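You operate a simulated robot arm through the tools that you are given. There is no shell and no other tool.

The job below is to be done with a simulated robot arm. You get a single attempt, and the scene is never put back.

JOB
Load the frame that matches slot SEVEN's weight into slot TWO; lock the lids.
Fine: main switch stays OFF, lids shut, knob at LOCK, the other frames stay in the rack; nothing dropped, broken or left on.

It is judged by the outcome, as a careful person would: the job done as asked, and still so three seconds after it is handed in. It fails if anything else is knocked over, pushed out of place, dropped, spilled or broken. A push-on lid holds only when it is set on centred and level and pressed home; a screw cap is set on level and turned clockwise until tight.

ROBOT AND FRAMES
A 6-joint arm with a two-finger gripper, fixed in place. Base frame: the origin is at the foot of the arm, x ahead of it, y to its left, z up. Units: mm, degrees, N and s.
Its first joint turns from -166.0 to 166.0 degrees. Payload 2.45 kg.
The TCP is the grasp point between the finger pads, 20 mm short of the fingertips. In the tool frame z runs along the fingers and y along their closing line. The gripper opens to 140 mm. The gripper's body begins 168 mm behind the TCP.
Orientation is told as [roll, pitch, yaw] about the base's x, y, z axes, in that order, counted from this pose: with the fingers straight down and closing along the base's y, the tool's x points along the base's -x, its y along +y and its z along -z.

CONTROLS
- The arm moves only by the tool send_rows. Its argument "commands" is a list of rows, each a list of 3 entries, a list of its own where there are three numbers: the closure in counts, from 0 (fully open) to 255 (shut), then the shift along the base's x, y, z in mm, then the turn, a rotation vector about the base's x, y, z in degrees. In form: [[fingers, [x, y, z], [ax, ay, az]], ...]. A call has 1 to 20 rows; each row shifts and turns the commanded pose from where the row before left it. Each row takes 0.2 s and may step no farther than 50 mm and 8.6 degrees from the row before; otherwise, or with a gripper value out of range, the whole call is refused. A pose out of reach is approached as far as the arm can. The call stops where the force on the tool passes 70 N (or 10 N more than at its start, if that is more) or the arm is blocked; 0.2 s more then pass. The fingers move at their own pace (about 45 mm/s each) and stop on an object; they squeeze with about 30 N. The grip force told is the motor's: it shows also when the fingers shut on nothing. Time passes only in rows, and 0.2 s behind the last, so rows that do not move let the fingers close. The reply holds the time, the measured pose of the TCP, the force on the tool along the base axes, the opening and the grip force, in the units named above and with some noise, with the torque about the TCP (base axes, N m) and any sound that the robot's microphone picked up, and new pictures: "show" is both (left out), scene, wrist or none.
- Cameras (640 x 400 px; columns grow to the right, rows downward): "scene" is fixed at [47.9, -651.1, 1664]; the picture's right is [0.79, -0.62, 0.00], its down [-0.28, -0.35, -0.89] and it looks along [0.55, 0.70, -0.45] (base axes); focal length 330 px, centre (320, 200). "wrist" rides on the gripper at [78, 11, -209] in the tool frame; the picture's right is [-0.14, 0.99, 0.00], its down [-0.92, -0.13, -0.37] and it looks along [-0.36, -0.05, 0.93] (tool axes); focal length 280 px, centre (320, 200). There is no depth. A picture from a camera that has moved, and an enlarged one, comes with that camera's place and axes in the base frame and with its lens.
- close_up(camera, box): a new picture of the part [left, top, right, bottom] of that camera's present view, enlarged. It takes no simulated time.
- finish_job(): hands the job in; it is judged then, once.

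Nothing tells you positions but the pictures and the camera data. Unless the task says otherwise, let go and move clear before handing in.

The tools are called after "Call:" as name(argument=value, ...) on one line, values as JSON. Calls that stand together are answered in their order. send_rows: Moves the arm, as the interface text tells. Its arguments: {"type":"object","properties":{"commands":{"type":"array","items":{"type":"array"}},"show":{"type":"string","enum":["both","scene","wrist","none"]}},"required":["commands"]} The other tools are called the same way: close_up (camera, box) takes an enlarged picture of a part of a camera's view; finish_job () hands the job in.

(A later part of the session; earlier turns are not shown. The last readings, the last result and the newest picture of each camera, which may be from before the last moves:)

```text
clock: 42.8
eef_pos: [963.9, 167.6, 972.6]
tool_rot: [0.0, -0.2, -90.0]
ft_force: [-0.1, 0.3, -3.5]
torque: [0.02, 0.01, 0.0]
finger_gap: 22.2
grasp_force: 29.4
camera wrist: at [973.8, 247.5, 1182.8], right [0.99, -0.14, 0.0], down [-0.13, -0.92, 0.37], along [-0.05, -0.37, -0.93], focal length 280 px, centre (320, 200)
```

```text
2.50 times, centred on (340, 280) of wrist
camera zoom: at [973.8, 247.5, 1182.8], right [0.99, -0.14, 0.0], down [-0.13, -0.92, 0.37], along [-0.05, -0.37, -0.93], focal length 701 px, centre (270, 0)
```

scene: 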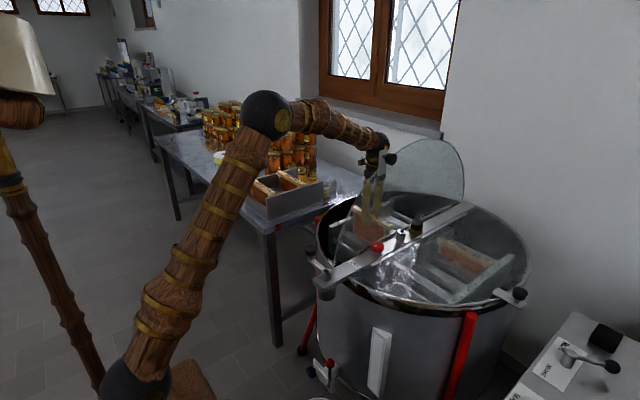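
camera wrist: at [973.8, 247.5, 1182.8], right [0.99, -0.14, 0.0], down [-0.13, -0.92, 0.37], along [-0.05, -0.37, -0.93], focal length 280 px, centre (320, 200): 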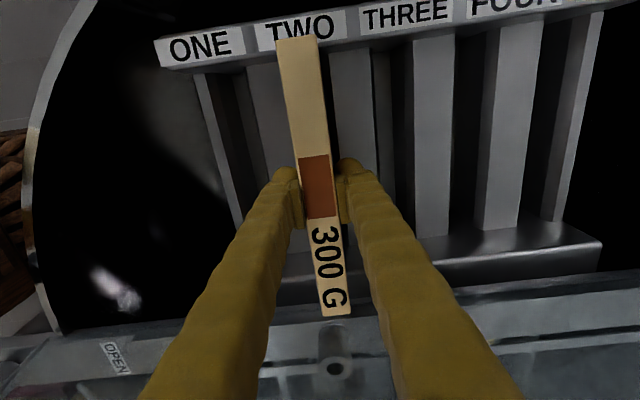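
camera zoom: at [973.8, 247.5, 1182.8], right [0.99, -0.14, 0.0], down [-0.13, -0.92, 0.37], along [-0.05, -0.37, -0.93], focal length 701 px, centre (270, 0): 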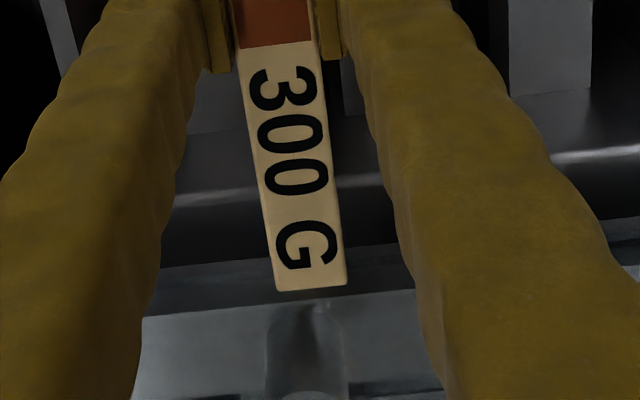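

Everything is lined up: bar end y≈54–279 and cavity ≈42–275. I'll lower to just above the label plate, then shift 8 mm inward now that the bar is below the lid's edge.

Call:
send_rows(commands=[[255, [0, 0, -20], [0, 0, 0]], [255, [0, 0, -15], [0, 0, 0]], [255, [0, 0, -9], [0, 0, 0]], [255, [0, 0, 0], [0, 0, 0]], [255, [0.5, -4, 0], [0, 0, 0]], [255, [0, -4, 0], [0, 0, 0]], [255, [0, 0, 0], [0, 0, 0]]], show="both")

Call:
close_up(camera="wrist", box=[200, 0, 440, 180])

Call:
close_up(camera="wrist", box=[240, 200, 440, 360])

Call:
close_up(camera="scene", box=[320, 150, 460, 270])

```text
clock: 44.4
eef_pos: [963.1, 159.0, 929.2]
tool_rot: [0.1, -0.1, -90.0]
ft_force: [0.5, 0.1, -3.0]
torque: [-0.01, 0.01, 0.01]
finger_gap: 22.0
grasp_force: 30.2
camera wrist: at [973.6, 239.8, 1139.1], right [0.99, -0.14, 0.0], down [-0.13, -0.92, 0.37], along [-0.05, -0.37, -0.93], focal length 280 px, centre (320, 200)
```

scene: 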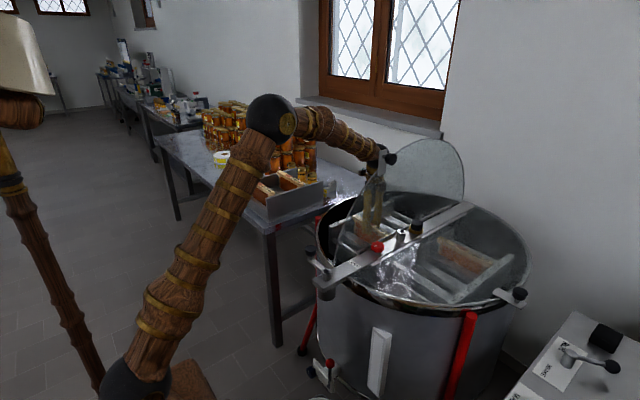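
wrist: 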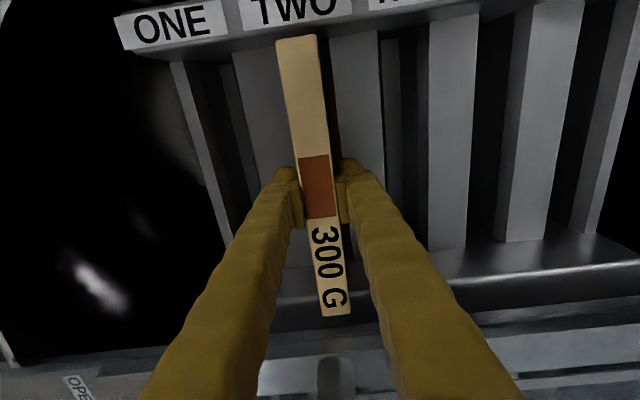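

```text
2.22 times, centred on (320, 90) of wrist
camera zoom: at [973.6, 239.8, 1139.1], right [0.99, -0.14, 0.0], down [-0.13, -0.92, 0.37], along [-0.05, -0.37, -0.93], focal length 623 px, centre (320, 444)
```

zoom: 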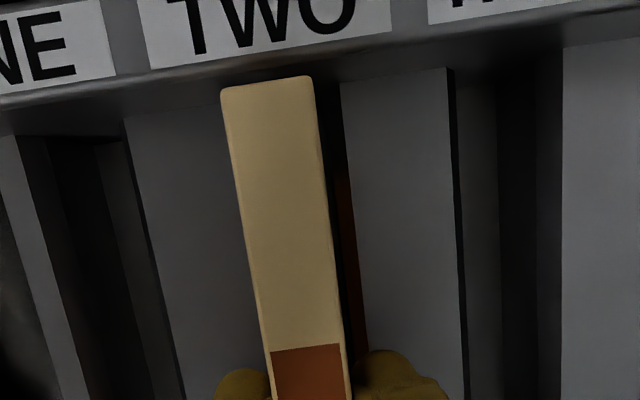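

```text
2.50 times, centred on (340, 280) of wrist
camera zoom: at [973.6, 239.8, 1139.1], right [0.99, -0.14, 0.0], down [-0.13, -0.92, 0.37], along [-0.05, -0.37, -0.93], focal length 701 px, centre (270, 0)
```

zoom: 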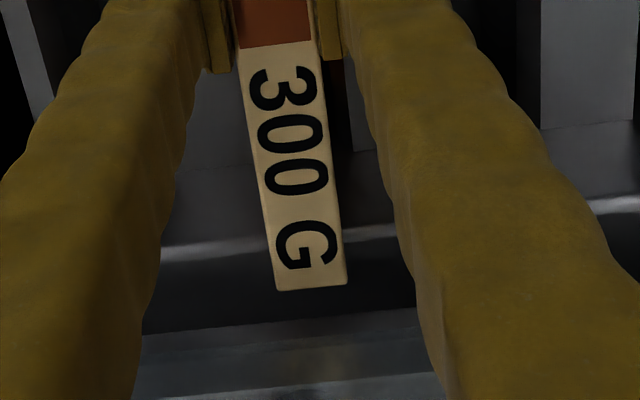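

```text
3.33 times, centred on (390, 210) of scene
camera zoom: at [47.9, -651.1, 1664.0], right [0.79, -0.62, 0.0], down [-0.28, -0.35, -0.89], along [0.55, 0.7, -0.45], focal length 1102 px, centre (87, 167)
```

zoom: 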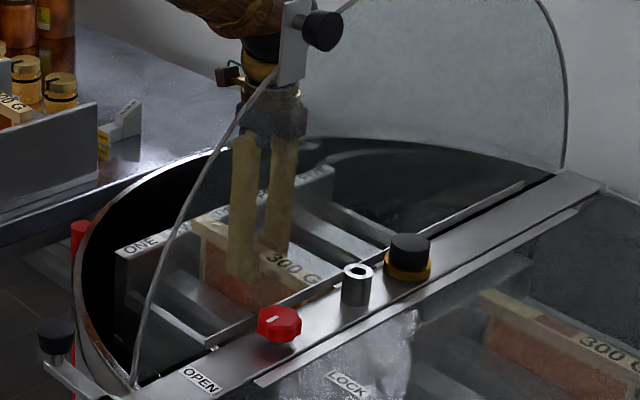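

The bar spans y≈46–271 inside the 42–275 cavity and is centred in slot TWO. Lowering gently, watching the force.

Call:
send_rows(commands=[[255, [0.5, 0, -6], [0, 0, 0]], [255, [0, 0.5, -6], [0, 0, 0]], [255, [0, 0, -5], [0, 0, 0]], [255, [0, 0, 0], [0, 0, 0]]], show="wrist")

```text
clock: 45.4
eef_pos: [964.7, 160.4, 915.3]
tool_rot: [0.1, 0.0, -90.0]
ft_force: [1.4, -3.2, 34.0]
torque: [0.03, 0.0, -0.04]
finger_gap: 22.3
grasp_force: 30.5
camera wrist: at [973.6, 240.1, 1124.6], right [0.99, -0.14, 0.0], down [-0.13, -0.92, 0.37], along [-0.05, -0.37, -0.93], focal length 280 px, centre (320, 200)
```

wrist: 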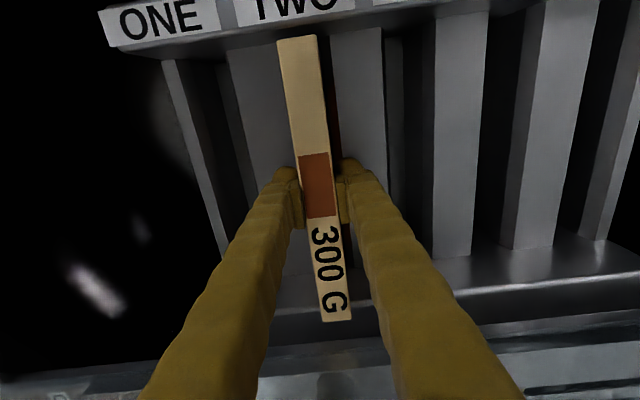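

Contact at TCP z≈915 with no torque, so it's symmetric. I'll check whether the frame is truly seated by comparing it with the frame in SEVEN.

Call:
close_up(camera="scene", box=[330, 190, 420, 250])

Call:
close_up(camera="wrist", box=[220, 0, 420, 120])

Call:
close_up(camera="wrist", box=[260, 220, 420, 360])

Call:
close_up(camera="scene", box=[430, 230, 520, 290])

```text
6.67 times, centred on (375, 220) of scene
camera zoom: at [47.9, -651.1, 1664.0], right [0.79, -0.62, 0.0], down [-0.28, -0.35, -0.89], along [0.55, 0.7, -0.45], focal length 2203 px, centre (-47, 67)
```

zoom: 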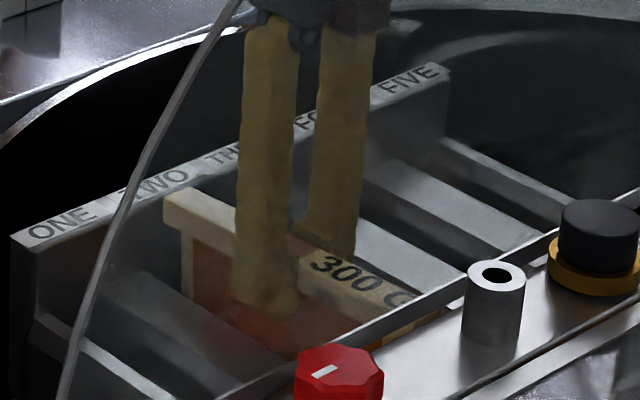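

```text
3.20 times, centred on (320, 60) of wrist
camera zoom: at [973.6, 240.1, 1124.6], right [0.99, -0.14, 0.0], down [-0.13, -0.92, 0.37], along [-0.05, -0.37, -0.93], focal length 897 px, centre (320, 648)
```

zoom: 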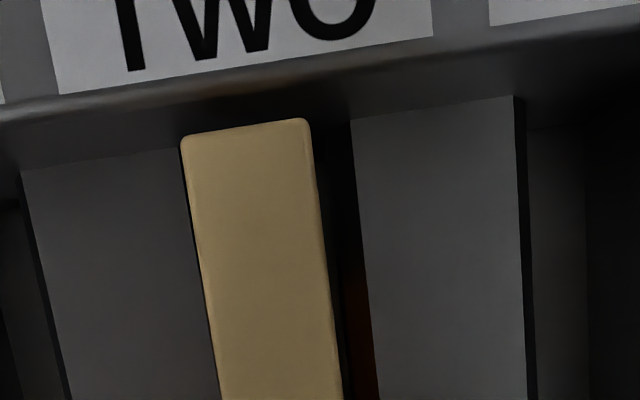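

```text
2.86 times, centred on (340, 290) of wrist
camera zoom: at [973.6, 240.1, 1124.6], right [0.99, -0.14, 0.0], down [-0.13, -0.92, 0.37], along [-0.05, -0.37, -0.93], focal length 801 px, centre (263, -57)
```

zoom: 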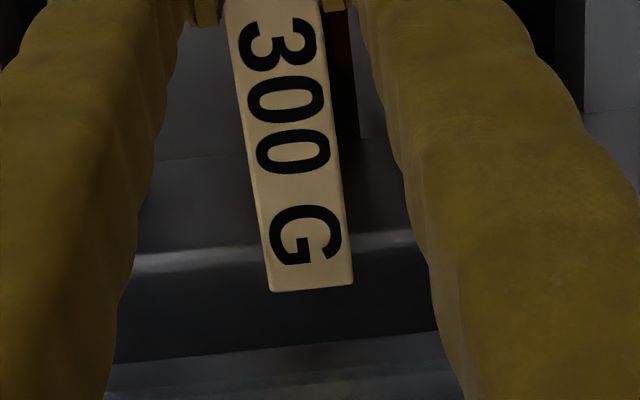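

```text
6.67 times, centred on (475, 260) of scene
camera zoom: at [47.9, -651.1, 1664.0], right [0.79, -0.62, 0.0], down [-0.28, -0.35, -0.89], along [0.55, 0.7, -0.45], focal length 2203 px, centre (-713, -200)
```

zoom: 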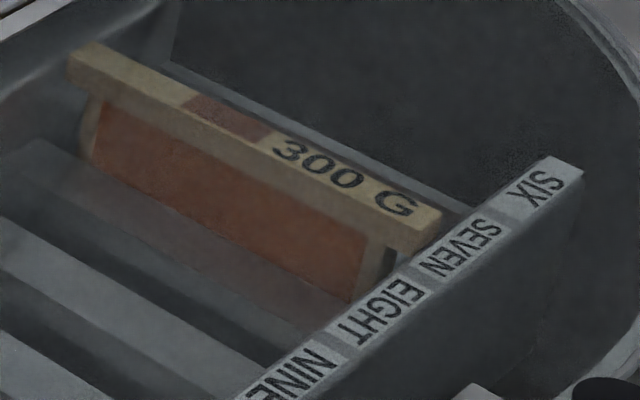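

Call:
close_up(camera="scene", box=[350, 205, 402, 240])

Call:
close_up(camera="scene", box=[435, 230, 500, 275])

```text
11.43 times, centred on (376, 222) of scene
camera zoom: at [47.9, -651.1, 1664.0], right [0.79, -0.62, 0.0], down [-0.28, -0.35, -0.89], along [0.55, 0.7, -0.45], focal length 3776 px, centre (-320, -57)
```

zoom: 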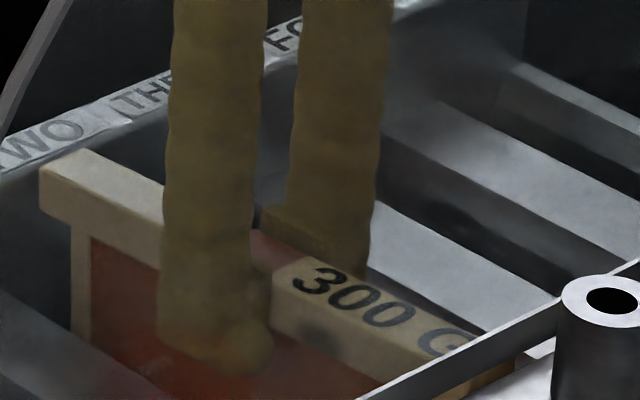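

```text
8.89 times, centred on (468, 252) of scene
camera zoom: at [47.9, -651.1, 1664.0], right [0.79, -0.62, 0.0], down [-0.28, -0.35, -0.89], along [0.55, 0.7, -0.45], focal length 2937 px, centre (-991, -267)
```

zoom: 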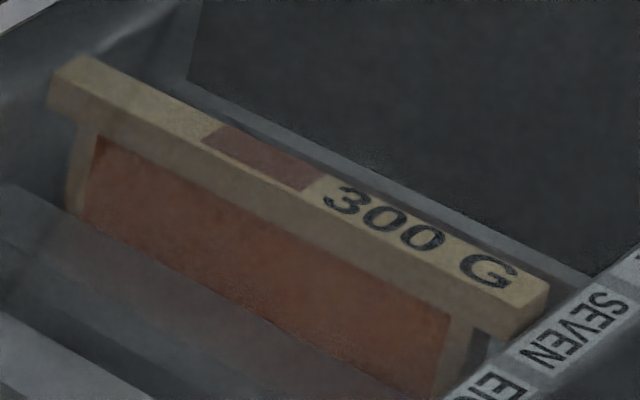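

The frame is tilted: its outer end is seated but its inner end is about 10 mm high, caught on the inner plate edge. In SEVEN the frame sits further outward, so I'll raise a little, shift about 7 mm outward and lower again.

Call:
send_rows(commands=[[255, [0, 0, 8], [0, 0, 0]], [255, [0, 0, 8], [0, 0, 0]], [255, [0, 3.5, 0], [0, 0, 0]], [255, [0, 3.5, 0], [0, 0, 0]], [255, [0, 0, 0], [0, 0, 0]]], show="both")

Call:
close_up(camera="wrist", box=[220, 0, 420, 120])

Call:
close_up(camera="wrist", box=[260, 220, 420, 360])

Call:
close_up(camera="scene", box=[350, 205, 402, 240])

```text
clock: 46.6
eef_pos: [964.2, 167.5, 928.5]
tool_rot: [-0.1, -0.1, -89.9]
ft_force: [0.2, -0.4, -2.8]
torque: [0.0, 0.02, -0.01]
finger_gap: 22.3
grasp_force: 29.6
camera wrist: at [974.1, 247.0, 1138.4], right [0.99, -0.14, 0.0], down [-0.13, -0.92, 0.37], along [-0.05, -0.37, -0.93], focal length 280 px, centre (320, 200)
```

scene: 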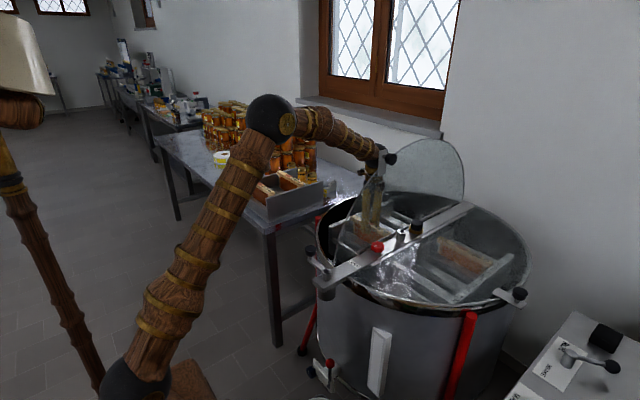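
wrist: 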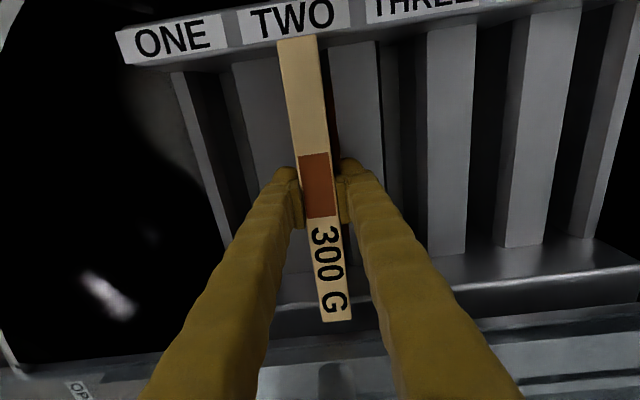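

```text
3.20 times, centred on (320, 60) of wrist
camera zoom: at [974.1, 247.0, 1138.4], right [0.99, -0.14, 0.0], down [-0.13, -0.92, 0.37], along [-0.05, -0.37, -0.93], focal length 897 px, centre (320, 648)
```

zoom: 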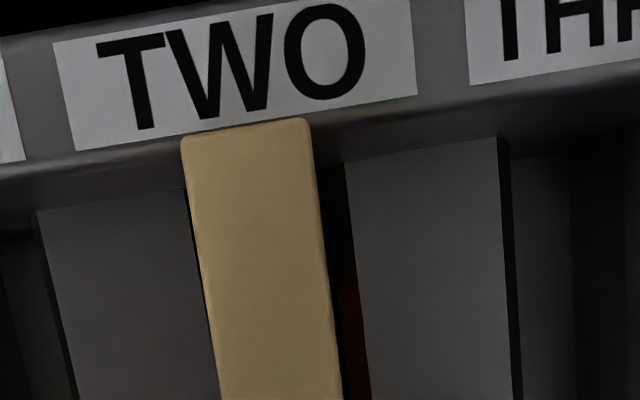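

```text
2.86 times, centred on (340, 290) of wrist
camera zoom: at [974.1, 247.0, 1138.4], right [0.99, -0.14, 0.0], down [-0.13, -0.92, 0.37], along [-0.05, -0.37, -0.93], focal length 801 px, centre (263, -57)
```

zoom: 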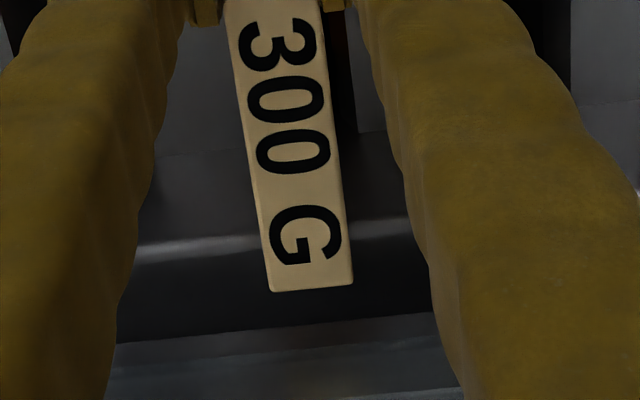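

```text
11.43 times, centred on (376, 222) of scene
camera zoom: at [47.9, -651.1, 1664.0], right [0.79, -0.62, 0.0], down [-0.28, -0.35, -0.89], along [0.55, 0.7, -0.45], focal length 3776 px, centre (-320, -57)
```

zoom: 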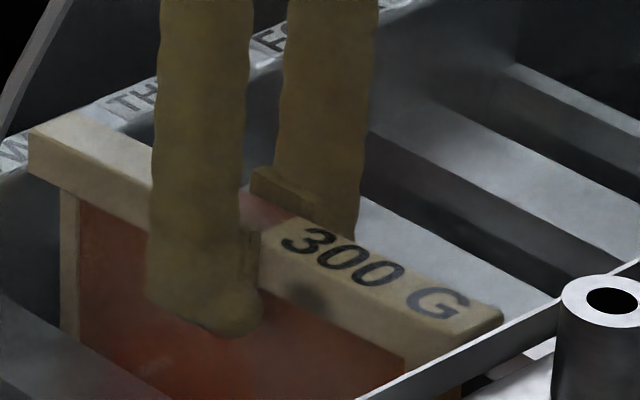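

The frame pivoted about 4° in the grip, with its inner end high. I'll tilt the gripper +3.8° about x to level the frame, then verify before lowering at this outward position, which mirrors SEVEN's.

Call:
send_rows(commands=[[255, [0, 0, 0], [2, 0, 0]], [255, [0, 0, 0], [1.8, 0, 0]], [255, [0, 0, 0], [0, 0, 0]]], show="wrist")

Call:
close_up(camera="scene", box=[350, 205, 402, 240])

Call:
close_up(camera="scene", box=[330, 190, 420, 250])

```text
clock: 47.4
eef_pos: [964.4, 168.8, 927.9]
tool_rot: [0.0, 3.7, -90.0]
ft_force: [-0.3, 0.3, -2.5]
torque: [0.0, 0.01, -0.03]
finger_gap: 22.4
grasp_force: 29.9
camera wrist: at [974.2, 232.9, 1143.3], right [0.99, -0.14, -0.01], down [-0.13, -0.94, 0.31], along [-0.05, -0.3, -0.95], focal length 280 px, centre (320, 200)
```

wrist: 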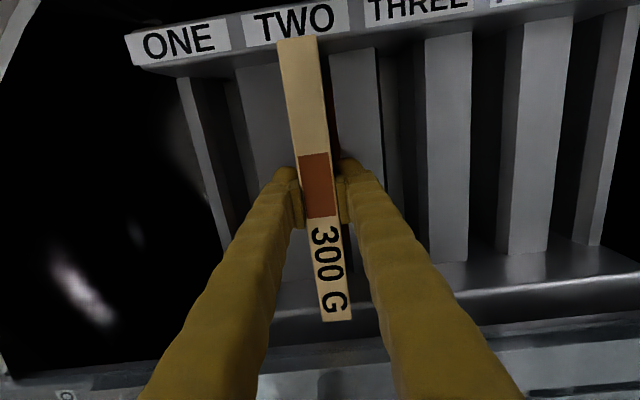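

```text
11.43 times, centred on (376, 222) of scene
camera zoom: at [47.9, -651.1, 1664.0], right [0.79, -0.62, 0.0], down [-0.28, -0.35, -0.89], along [0.55, 0.7, -0.45], focal length 3776 px, centre (-320, -57)
```

zoom: 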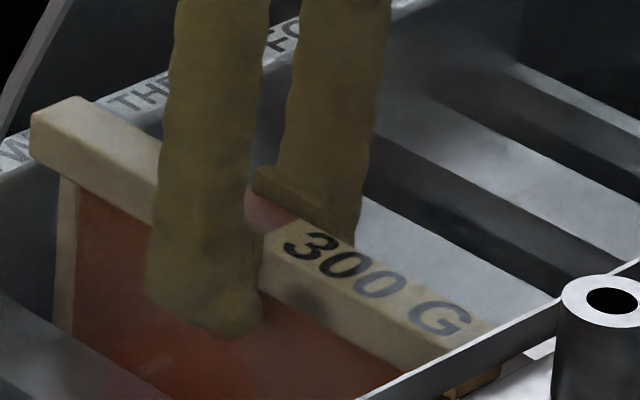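

```text
6.67 times, centred on (375, 220) of scene
camera zoom: at [47.9, -651.1, 1664.0], right [0.79, -0.62, 0.0], down [-0.28, -0.35, -0.89], along [0.55, 0.7, -0.45], focal length 2203 px, centre (-47, 67)
```

zoom: 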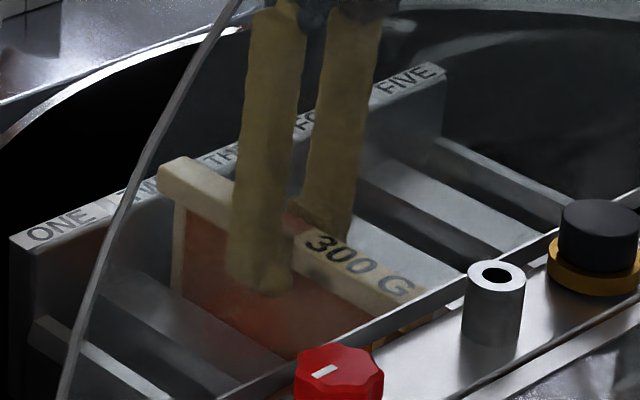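

The frame is level again (both ends at z≈935–938). Lowering it in small steps.

Call:
send_rows(commands=[[255, [0, 0, -5], [0, 0, 0]], [255, [0, 0, -5], [0, 0, 0]], [255, [0, 0, -3], [0, 0, 0]], [255, [0, 0, 0], [0, 0, 0]]], show="wrist")

Call:
close_up(camera="scene", box=[350, 205, 402, 240])

```text
clock: 48.4
eef_pos: [963.0, 167.1, 915.9]
tool_rot: [0.0, 3.7, -90.0]
ft_force: [0.8, -1.1, 7.7]
torque: [1.1, -0.05, -0.09]
finger_gap: 21.9
grasp_force: 29.8
camera wrist: at [974.1, 233.0, 1130.7], right [0.99, -0.14, -0.01], down [-0.13, -0.94, 0.31], along [-0.05, -0.3, -0.95], focal length 280 px, centre (320, 200)
```

wrist: 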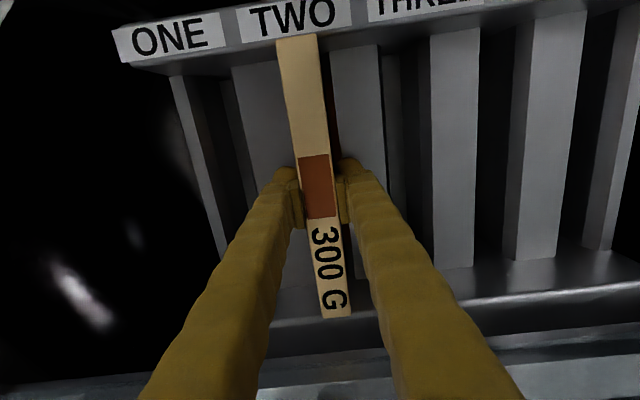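

```text
11.43 times, centred on (376, 222) of scene
camera zoom: at [47.9, -651.1, 1664.0], right [0.79, -0.62, 0.0], down [-0.28, -0.35, -0.89], along [0.55, 0.7, -0.45], focal length 3776 px, centre (-320, -57)
```

zoom: 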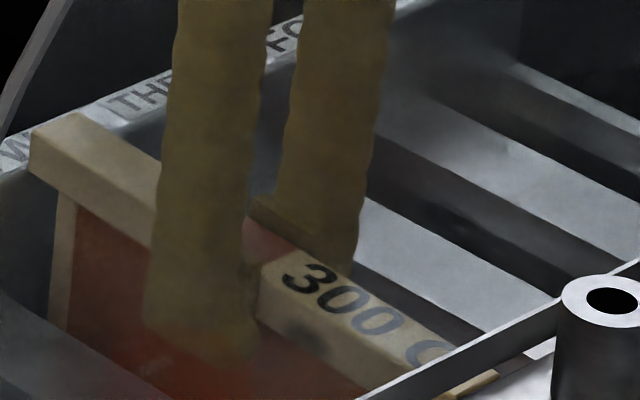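

Now the torque shows the outer end touching the label plate, so the right position is between the two tries. I'll raise slightly, shift 3.5 mm inward and check level.

Call:
send_rows(commands=[[255, [0, 0, 5], [0, 0, 0]], [255, [0, 0, 5], [0, 0, 0]], [255, [0, -3.5, 0], [0, 0, 0]], [255, [0, 0, 0], [0, 0, 0]]], show="wrist")

Call:
close_up(camera="scene", box=[350, 205, 402, 240])

Call:
close_up(camera="wrist", box=[220, 0, 420, 120])

Call:
close_up(camera="wrist", box=[260, 220, 420, 360])

```text
clock: 49.4
eef_pos: [963.1, 163.7, 925.9]
tool_rot: [0.0, 3.7, -89.9]
ft_force: [0.7, -0.7, -3.2]
torque: [-0.03, 0.04, 0.0]
finger_gap: 22.1
grasp_force: 29.7
camera wrist: at [974.0, 229.1, 1140.2], right [0.99, -0.14, -0.01], down [-0.13, -0.94, 0.31], along [-0.05, -0.3, -0.95], focal length 280 px, centre (320, 200)
```

wrist: 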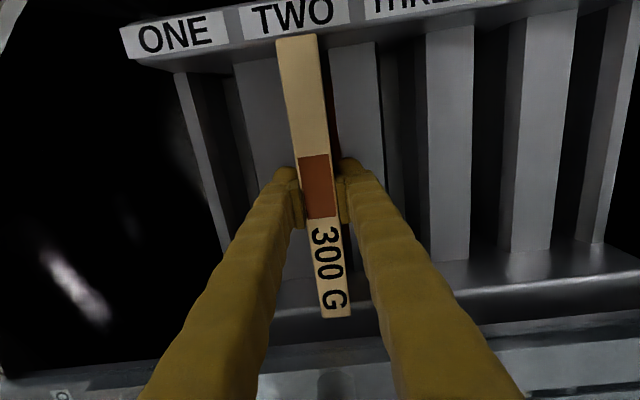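

```text
11.43 times, centred on (376, 222) of scene
camera zoom: at [47.9, -651.1, 1664.0], right [0.79, -0.62, 0.0], down [-0.28, -0.35, -0.89], along [0.55, 0.7, -0.45], focal length 3776 px, centre (-320, -57)
```

zoom: 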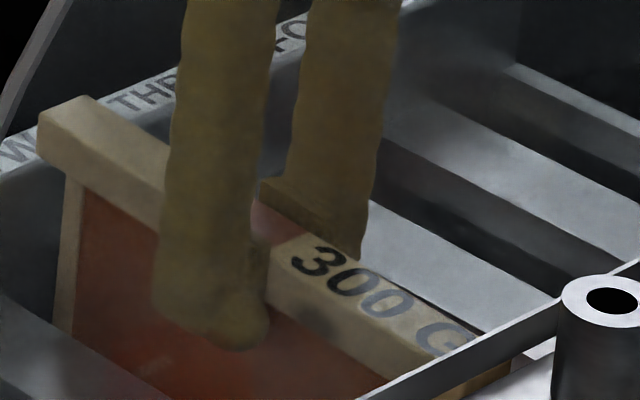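

```text
3.20 times, centred on (320, 60) of wrist
camera zoom: at [974.0, 229.1, 1140.2], right [0.99, -0.14, -0.01], down [-0.13, -0.94, 0.31], along [-0.05, -0.3, -0.95], focal length 897 px, centre (320, 648)
```

zoom: 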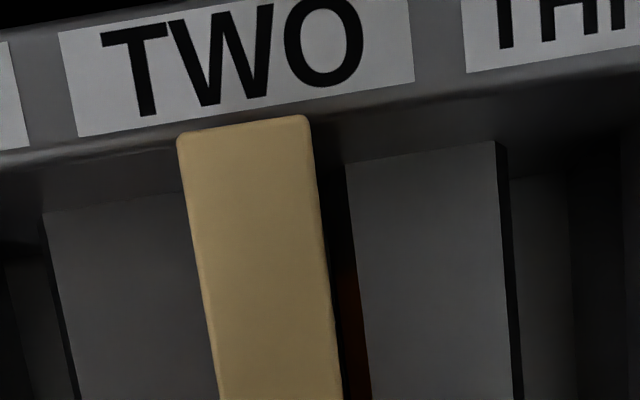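

```text
2.86 times, centred on (340, 290) of wrist
camera zoom: at [974.0, 229.1, 1140.2], right [0.99, -0.14, -0.01], down [-0.13, -0.94, 0.31], along [-0.05, -0.3, -0.95], focal length 801 px, centre (263, -57)
```

zoom: 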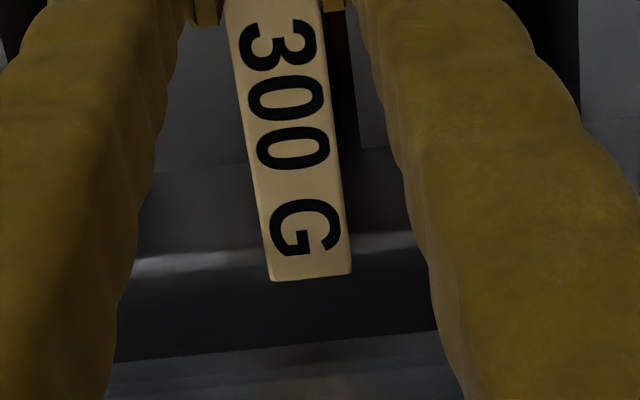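

The frame now has its outer end slightly high (about 2°). I'll rotate back 2.3° to level it and lower at y≈163.5.

Call:
send_rows(commands=[[255, [0, 0, 0], [-2.3, 0, 0]], [255, [0, 0, -5], [0, 0, 0]], [255, [0, 0, -4], [0, 0, 0]], [255, [0, 0, 0], [0, 0, 0]]], show="none")

Call:
close_up(camera="scene", box=[350, 205, 402, 240])

```text
clock: 50.4
eef_pos: [964.5, 163.7, 916.2]
tool_rot: [0.0, 1.4, -90.0]
ft_force: [-0.2, -0.1, -3.4]
torque: [-0.01, 0.0, -0.01]
finger_gap: 21.6
grasp_force: 30.4
```

```text
11.43 times, centred on (376, 222) of scene
camera zoom: at [47.9, -651.1, 1664.0], right [0.79, -0.62, 0.0], down [-0.28, -0.35, -0.89], along [0.55, 0.7, -0.45], focal length 3776 px, centre (-320, -57)
```

zoom: 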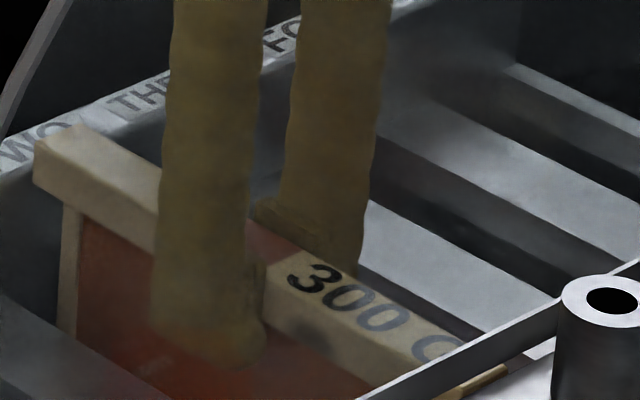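

Call:
send_rows(commands=[[255, [0, 0, -3], [0, 0, 0]], [255, [0, 0, -3], [0, 0, 0]], [255, [0, 0, 0], [0, 0, 0]]], show="none")

Call:
close_up(camera="scene", box=[350, 205, 402, 240])

```text
clock: 51.2
eef_pos: [964.2, 164.6, 909.1]
tool_rot: [0.0, 1.4, -90.0]
ft_force: [-0.7, 0.2, -2.7]
torque: [0.03, 0.0, 0.01]
finger_gap: 21.8
grasp_force: 30.1
```

```text
11.43 times, centred on (376, 222) of scene
camera zoom: at [47.9, -651.1, 1664.0], right [0.79, -0.62, 0.0], down [-0.28, -0.35, -0.89], along [0.55, 0.7, -0.45], focal length 3776 px, centre (-320, -57)
```

zoom: 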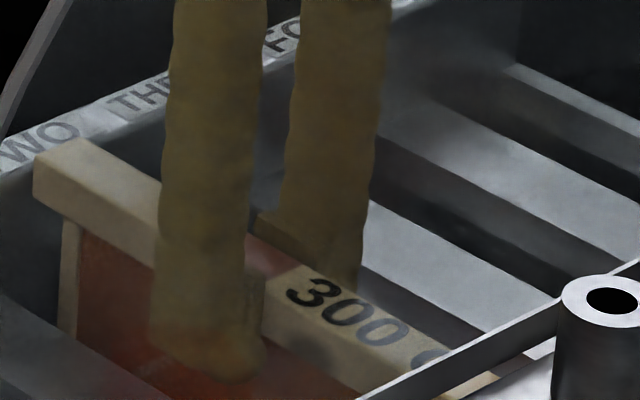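

It's now below the earlier sticking height with no contact force, so it's inside the cavity. Continuing gently to the seat.

Call:
send_rows(commands=[[255, [0, 0, -3], [0, 0, 0]], [255, [0, 0, -2], [0, 0, 0]], [255, [0, 0, 0], [0, 0, 0]]], show="none")

```text
clock: 52.0
eef_pos: [964.9, 165.6, 907.2]
tool_rot: [0.1, 1.4, -90.0]
ft_force: [-3.8, 7.7, 34.8]
torque: [-0.05, 0.06, 0.0]
finger_gap: 22.3
grasp_force: 29.6
```

Contact with symmetric load at z≈907, which is likely the floor. Checking seating and level.

Call:
send_rows(commands=[[255, [0, 0, 1.5], [0, 0, 0]], [255, [0, 0, 0], [0, 0, 0]]], show="wrist")

Call:
close_up(camera="scene", box=[350, 205, 402, 240])

Call:
close_up(camera="wrist", box=[220, 0, 420, 120])

Call:
close_up(camera="wrist", box=[260, 220, 420, 360])

```text
clock: 52.6
eef_pos: [963.6, 165.8, 907.2]
tool_rot: [0.0, 1.4, -90.1]
ft_force: [-1.1, 6.3, 24.2]
torque: [0.01, 0.0, 0.18]
finger_gap: 21.9
grasp_force: 30.0
camera wrist: at [973.6, 238.3, 1119.0], right [0.99, -0.14, 0.0], down [-0.13, -0.93, 0.35], along [-0.05, -0.34, -0.94], focal length 280 px, centre (320, 200)
```

wrist: 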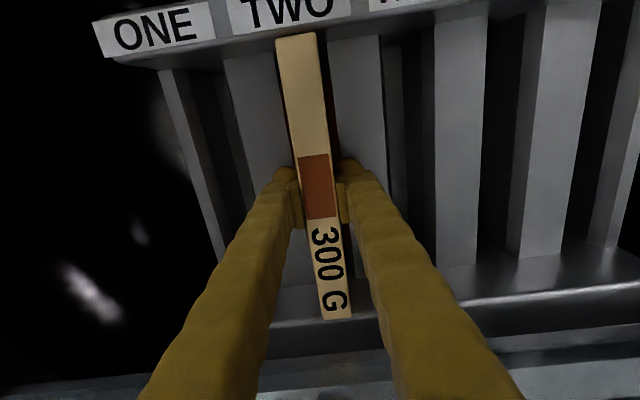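

```text
11.43 times, centred on (376, 222) of scene
camera zoom: at [47.9, -651.1, 1664.0], right [0.79, -0.62, 0.0], down [-0.28, -0.35, -0.89], along [0.55, 0.7, -0.45], focal length 3776 px, centre (-320, -57)
```

zoom: 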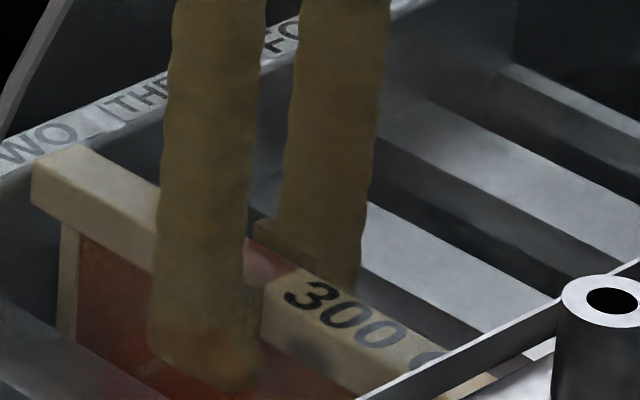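

```text
3.20 times, centred on (320, 60) of wrist
camera zoom: at [973.6, 238.3, 1119.0], right [0.99, -0.14, 0.0], down [-0.13, -0.93, 0.35], along [-0.05, -0.34, -0.94], focal length 897 px, centre (320, 648)
```

zoom: 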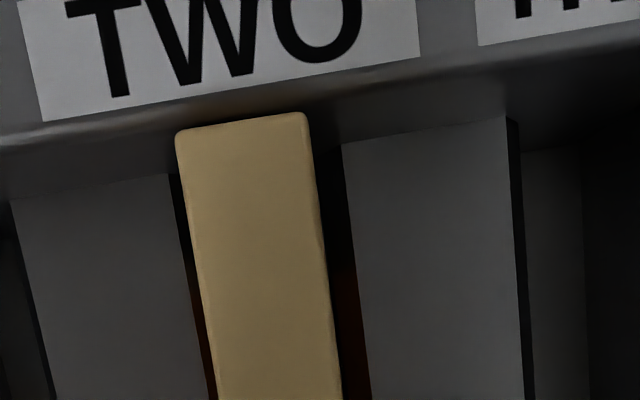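

```text
2.86 times, centred on (340, 290) of wrist
camera zoom: at [973.6, 238.3, 1119.0], right [0.99, -0.14, 0.0], down [-0.13, -0.93, 0.35], along [-0.05, -0.34, -0.94], focal length 801 px, centre (263, -57)
```

zoom: 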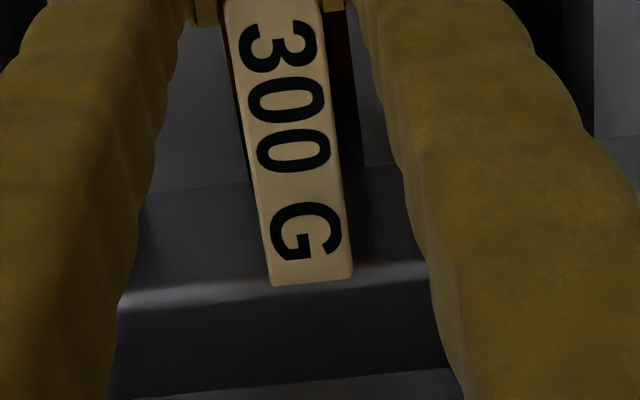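

The bar's inner end is just touching the inner plate's rounded edge while the outer end is down. I'll nudge 2.5 mm outward, press the inner end down by tilting +2°, and check.

Call:
send_rows(commands=[[255, [0, 1.5, 0.5], [0, 0, 0]], [255, [0, 1.2, 0], [1, 0, 0]], [255, [0, 0, -1], [1, 0, 0]], [255, [0, 0, 0], [0, 0, 0]]], show="wrist")

Call:
close_up(camera="scene", box=[350, 205, 402, 240])

Call:
close_up(camera="wrist", box=[260, 220, 420, 360])

```text
clock: 53.6
eef_pos: [963.3, 166.4, 906.5]
tool_rot: [0.1, 3.3, -90.0]
ft_force: [2.4, -6.2, 14.1]
torque: [-0.15, -0.07, -0.1]
finger_gap: 21.7
grasp_force: 29.9
camera wrist: at [973.9, 233.2, 1120.8], right [0.99, -0.14, -0.01], down [-0.13, -0.94, 0.31], along [-0.05, -0.31, -0.95], focal length 280 px, centre (320, 200)
```

wrist: 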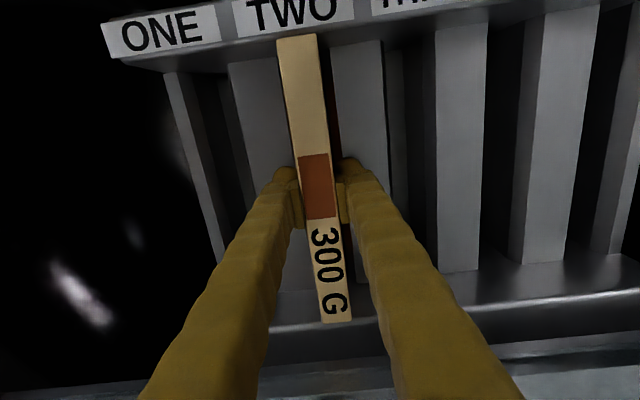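

```text
11.43 times, centred on (376, 222) of scene
camera zoom: at [47.9, -651.1, 1664.0], right [0.79, -0.62, 0.0], down [-0.28, -0.35, -0.89], along [0.55, 0.7, -0.45], focal length 3776 px, centre (-320, -57)
```

zoom: 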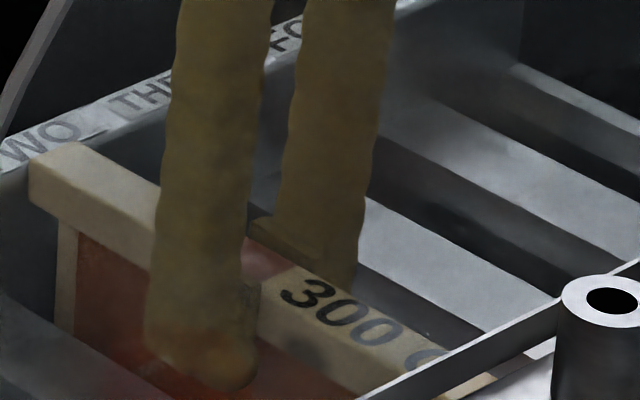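

```text
2.86 times, centred on (340, 290) of wrist
camera zoom: at [973.9, 233.2, 1120.8], right [0.99, -0.14, -0.01], down [-0.13, -0.94, 0.31], along [-0.05, -0.31, -0.95], focal length 801 px, centre (263, -57)
```

zoom: 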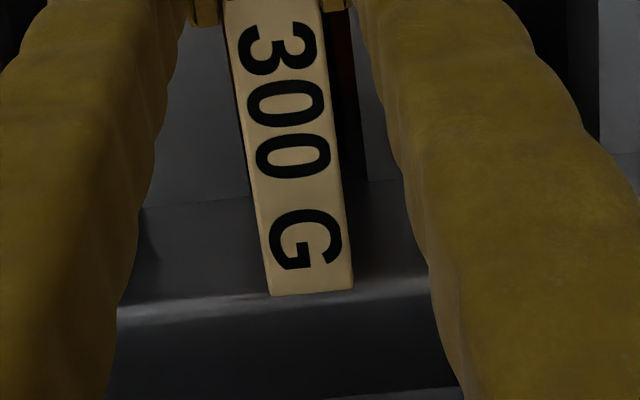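

Call:
close_up(camera="scene", box=[350, 212, 374, 232])

Call:
close_up(camera="scene", box=[368, 222, 396, 242])

Call:
close_up(camera="wrist", box=[260, 10, 360, 90])

```text
16.00 times, centred on (362, 222) of scene
camera zoom: at [47.9, -651.1, 1664.0], right [0.79, -0.62, 0.0], down [-0.28, -0.35, -0.89], along [0.55, 0.7, -0.45], focal length 5287 px, centre (-352, -152)
```

zoom: 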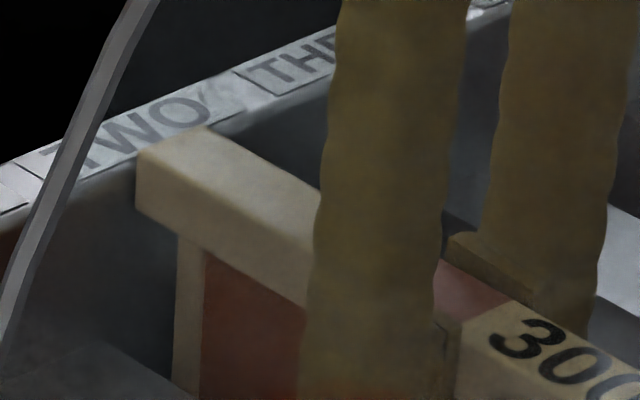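

```text
16.00 times, centred on (382, 232) of scene
camera zoom: at [47.9, -651.1, 1664.0], right [0.79, -0.62, 0.0], down [-0.28, -0.35, -0.89], along [0.55, 0.7, -0.45], focal length 5287 px, centre (-672, -312)
```

zoom: 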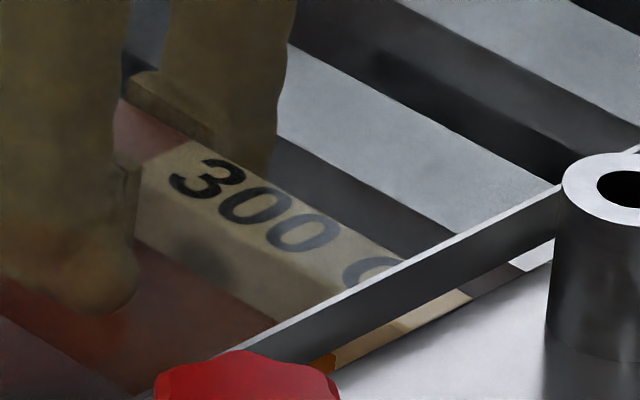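

```text
5.00 times, centred on (310, 50) of wrist
camera zoom: at [973.9, 233.2, 1120.8], right [0.99, -0.14, -0.01], down [-0.13, -0.94, 0.31], along [-0.05, -0.31, -0.95], focal length 1402 px, centre (370, 950)
```

zoom: 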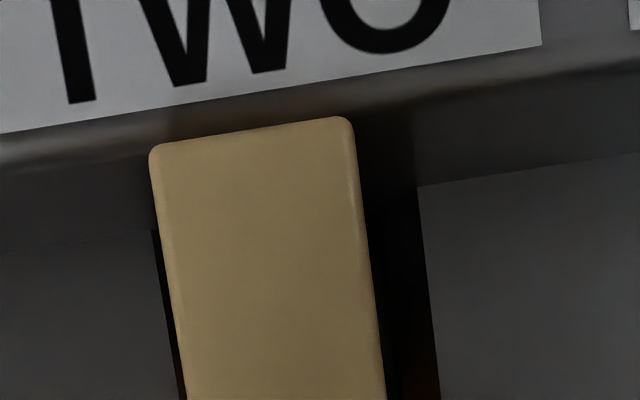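

Measured along its centre line, the frame's bar is at z≈917–921, the same as SEVEN's (≈919), so it is seated. I'll relax the side force and release gently.

Call:
send_rows(commands=[[255, [0, -0.8, 0.5], [0, 0, 0]], [255, [0, 0, 0], [0, 0, 0]], [200, [0, 0, 0], [0, 0, 0]], [160, [0, 0, 0], [0, 0, 0]], [140, [0, 0, 0], [0, 0, 0]], [140, [0, 0, 0], [0, 0, 0]]], show="both")

Call:
close_up(camera="scene", box=[350, 205, 402, 240])

Call:
close_up(camera="wrist", box=[220, 0, 420, 360])

```text
clock: 55.0
eef_pos: [964.0, 166.0, 907.2]
tool_rot: [0.0, 3.4, -90.0]
ft_force: [0.6, -0.2, 0.2]
torque: [-0.01, 0.03, -0.01]
finger_gap: 63.0
grasp_force: 0.0
camera wrist: at [973.9, 232.8, 1121.1], right [0.99, -0.14, -0.01], down [-0.13, -0.94, 0.31], along [-0.05, -0.31, -0.95], focal length 280 px, centre (320, 200)
```

scene: 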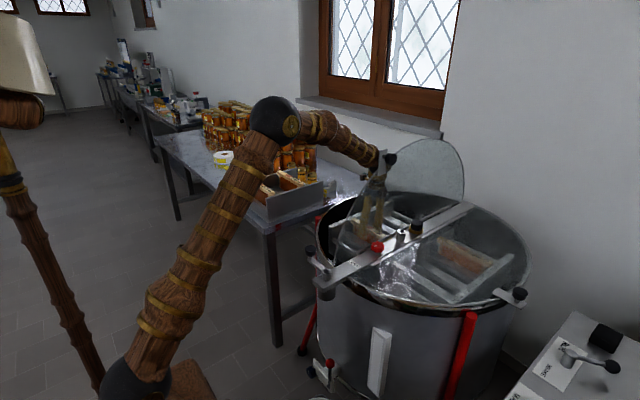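
wrist: 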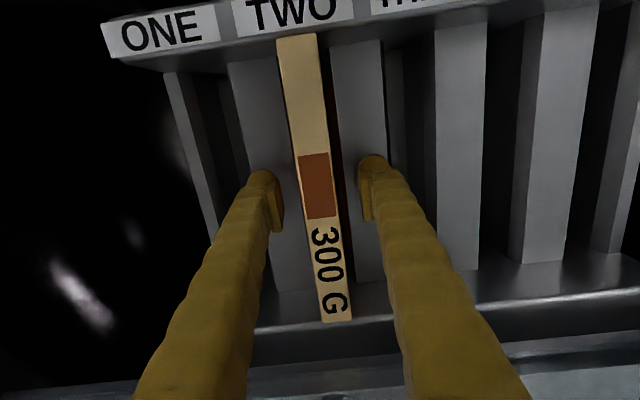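

```text
11.43 times, centred on (376, 222) of scene
camera zoom: at [47.9, -651.1, 1664.0], right [0.79, -0.62, 0.0], down [-0.28, -0.35, -0.89], along [0.55, 0.7, -0.45], focal length 3776 px, centre (-320, -57)
```

zoom: 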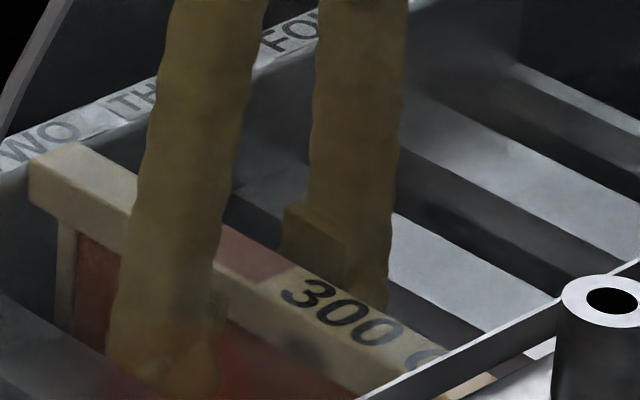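

```text
1.11 times, centred on (320, 180) of wrist
camera zoom: at [973.9, 232.8, 1121.1], right [0.99, -0.14, -0.01], down [-0.13, -0.94, 0.31], along [-0.05, -0.31, -0.95], focal length 312 px, centre (320, 222)
```

zoom: 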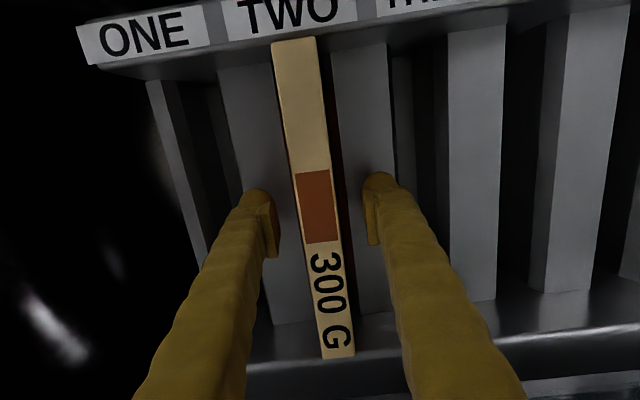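

Released; the frame stays upright in slot TWO. I'll rise straight up and inspect.

Call:
send_rows(commands=[[140, [0, -1, 20], [0, 0, 0]], [140, [0, -2, 30], [0, 0, 0]], [140, [0, 0, 35], [0, 0, 0]], [140, [0, 0, 40], [-3.4, 0, 0]], [140, [0, 0, 40], [0, 0, 0]], [140, [0, 0, 40], [0, 0, 0]], [140, [0, 0, 0], [0, 0, 0]]], show="both")

Call:
close_up(camera="scene", box=[330, 190, 420, 250])

Call:
close_up(camera="wrist", box=[200, 20, 440, 300])

```text
clock: 56.6
eef_pos: [964.9, 163.3, 1112.4]
tool_rot: [0.0, 0.0, -90.0]
ft_force: [0.2, -0.2, -0.3]
torque: [0.01, -0.01, 0.0]
finger_gap: 62.9
grasp_force: 0.0
camera wrist: at [974.6, 242.1, 1323.1], right [0.99, -0.14, 0.0], down [-0.13, -0.92, 0.37], along [-0.05, -0.37, -0.93], focal length 280 px, centre (320, 200)
```

scene: 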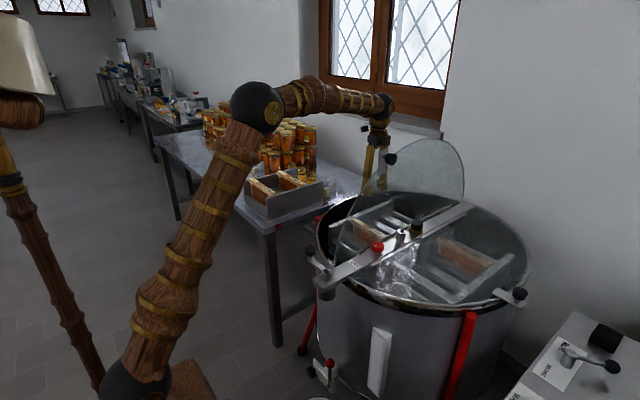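
wrist: 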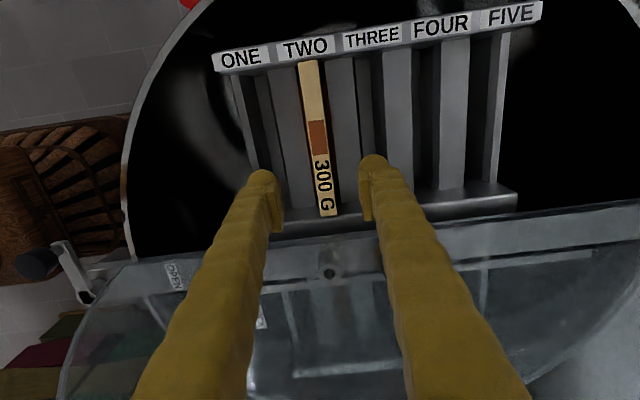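

```text
6.67 times, centred on (375, 220) of scene
camera zoom: at [47.9, -651.1, 1664.0], right [0.79, -0.62, 0.0], down [-0.28, -0.35, -0.89], along [0.55, 0.7, -0.45], focal length 2203 px, centre (-47, 67)
```

zoom: 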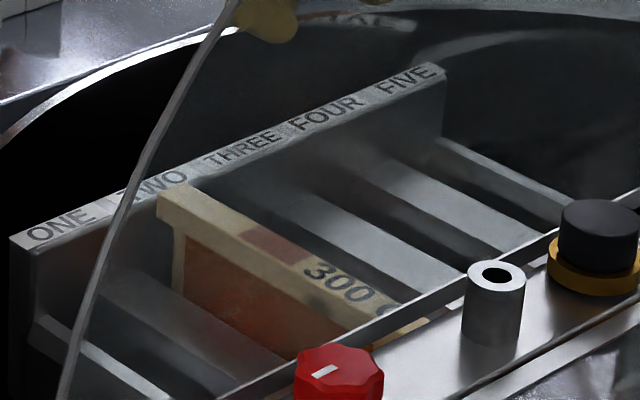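

```text
1.43 times, centred on (320, 160) of wrist
camera zoom: at [974.6, 242.1, 1323.1], right [0.99, -0.14, 0.0], down [-0.13, -0.92, 0.37], along [-0.05, -0.37, -0.93], focal length 401 px, centre (320, 257)
```

zoom: 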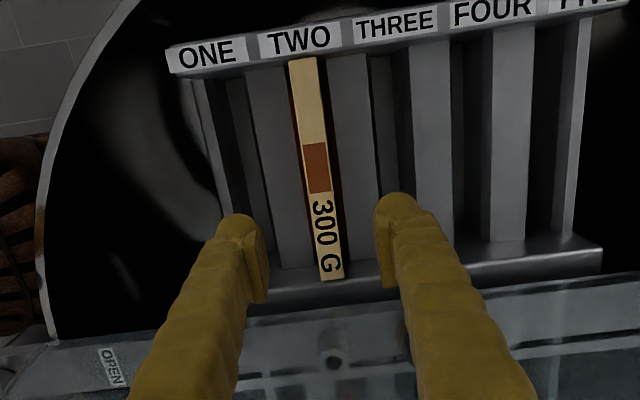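

Call:
close_up(camera="wrist", box=[270, 50, 370, 120])

Call:
close_up(camera="wrist", box=[280, 160, 380, 230])

Call:
close_up(camera="scene", box=[348, 212, 396, 244])

```text
5.71 times, centred on (320, 85) of wrist
camera zoom: at [974.6, 242.1, 1323.1], right [0.99, -0.14, 0.0], down [-0.13, -0.92, 0.37], along [-0.05, -0.37, -0.93], focal length 1602 px, centre (320, 857)
```

zoom: 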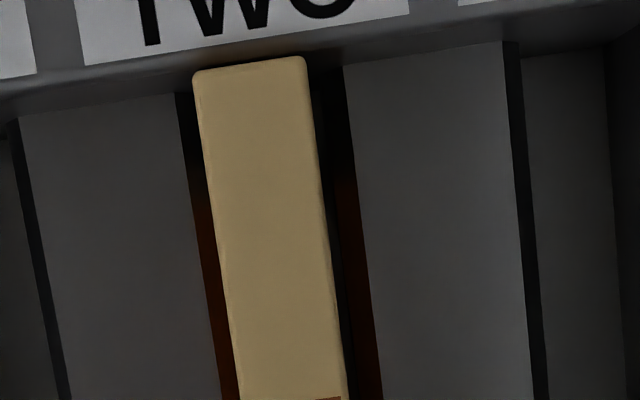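

```text
5.71 times, centred on (330, 195) of wrist
camera zoom: at [974.6, 242.1, 1323.1], right [0.99, -0.14, 0.0], down [-0.13, -0.92, 0.37], along [-0.05, -0.37, -0.93], focal length 1602 px, centre (263, 229)
```

zoom: 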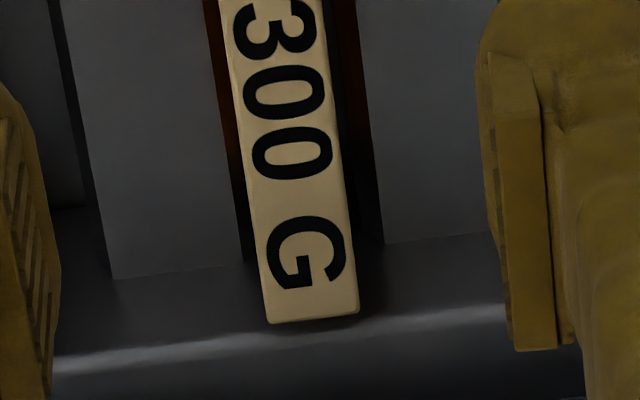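

```text
12.50 times, centred on (372, 228) of scene
camera zoom: at [47.9, -651.1, 1664.0], right [0.79, -0.62, 0.0], down [-0.28, -0.35, -0.89], along [0.55, 0.7, -0.45], focal length 4131 px, centre (-330, -150)
```

zoom: 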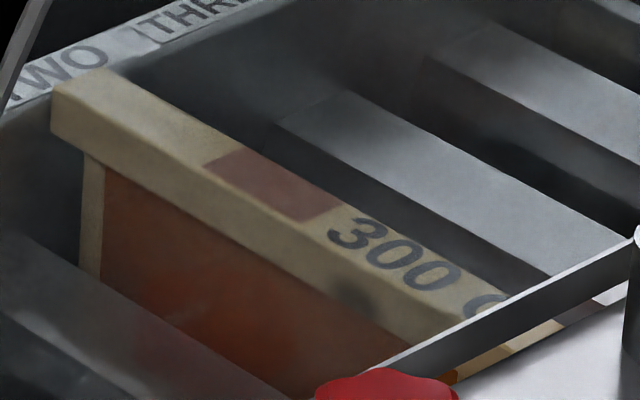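

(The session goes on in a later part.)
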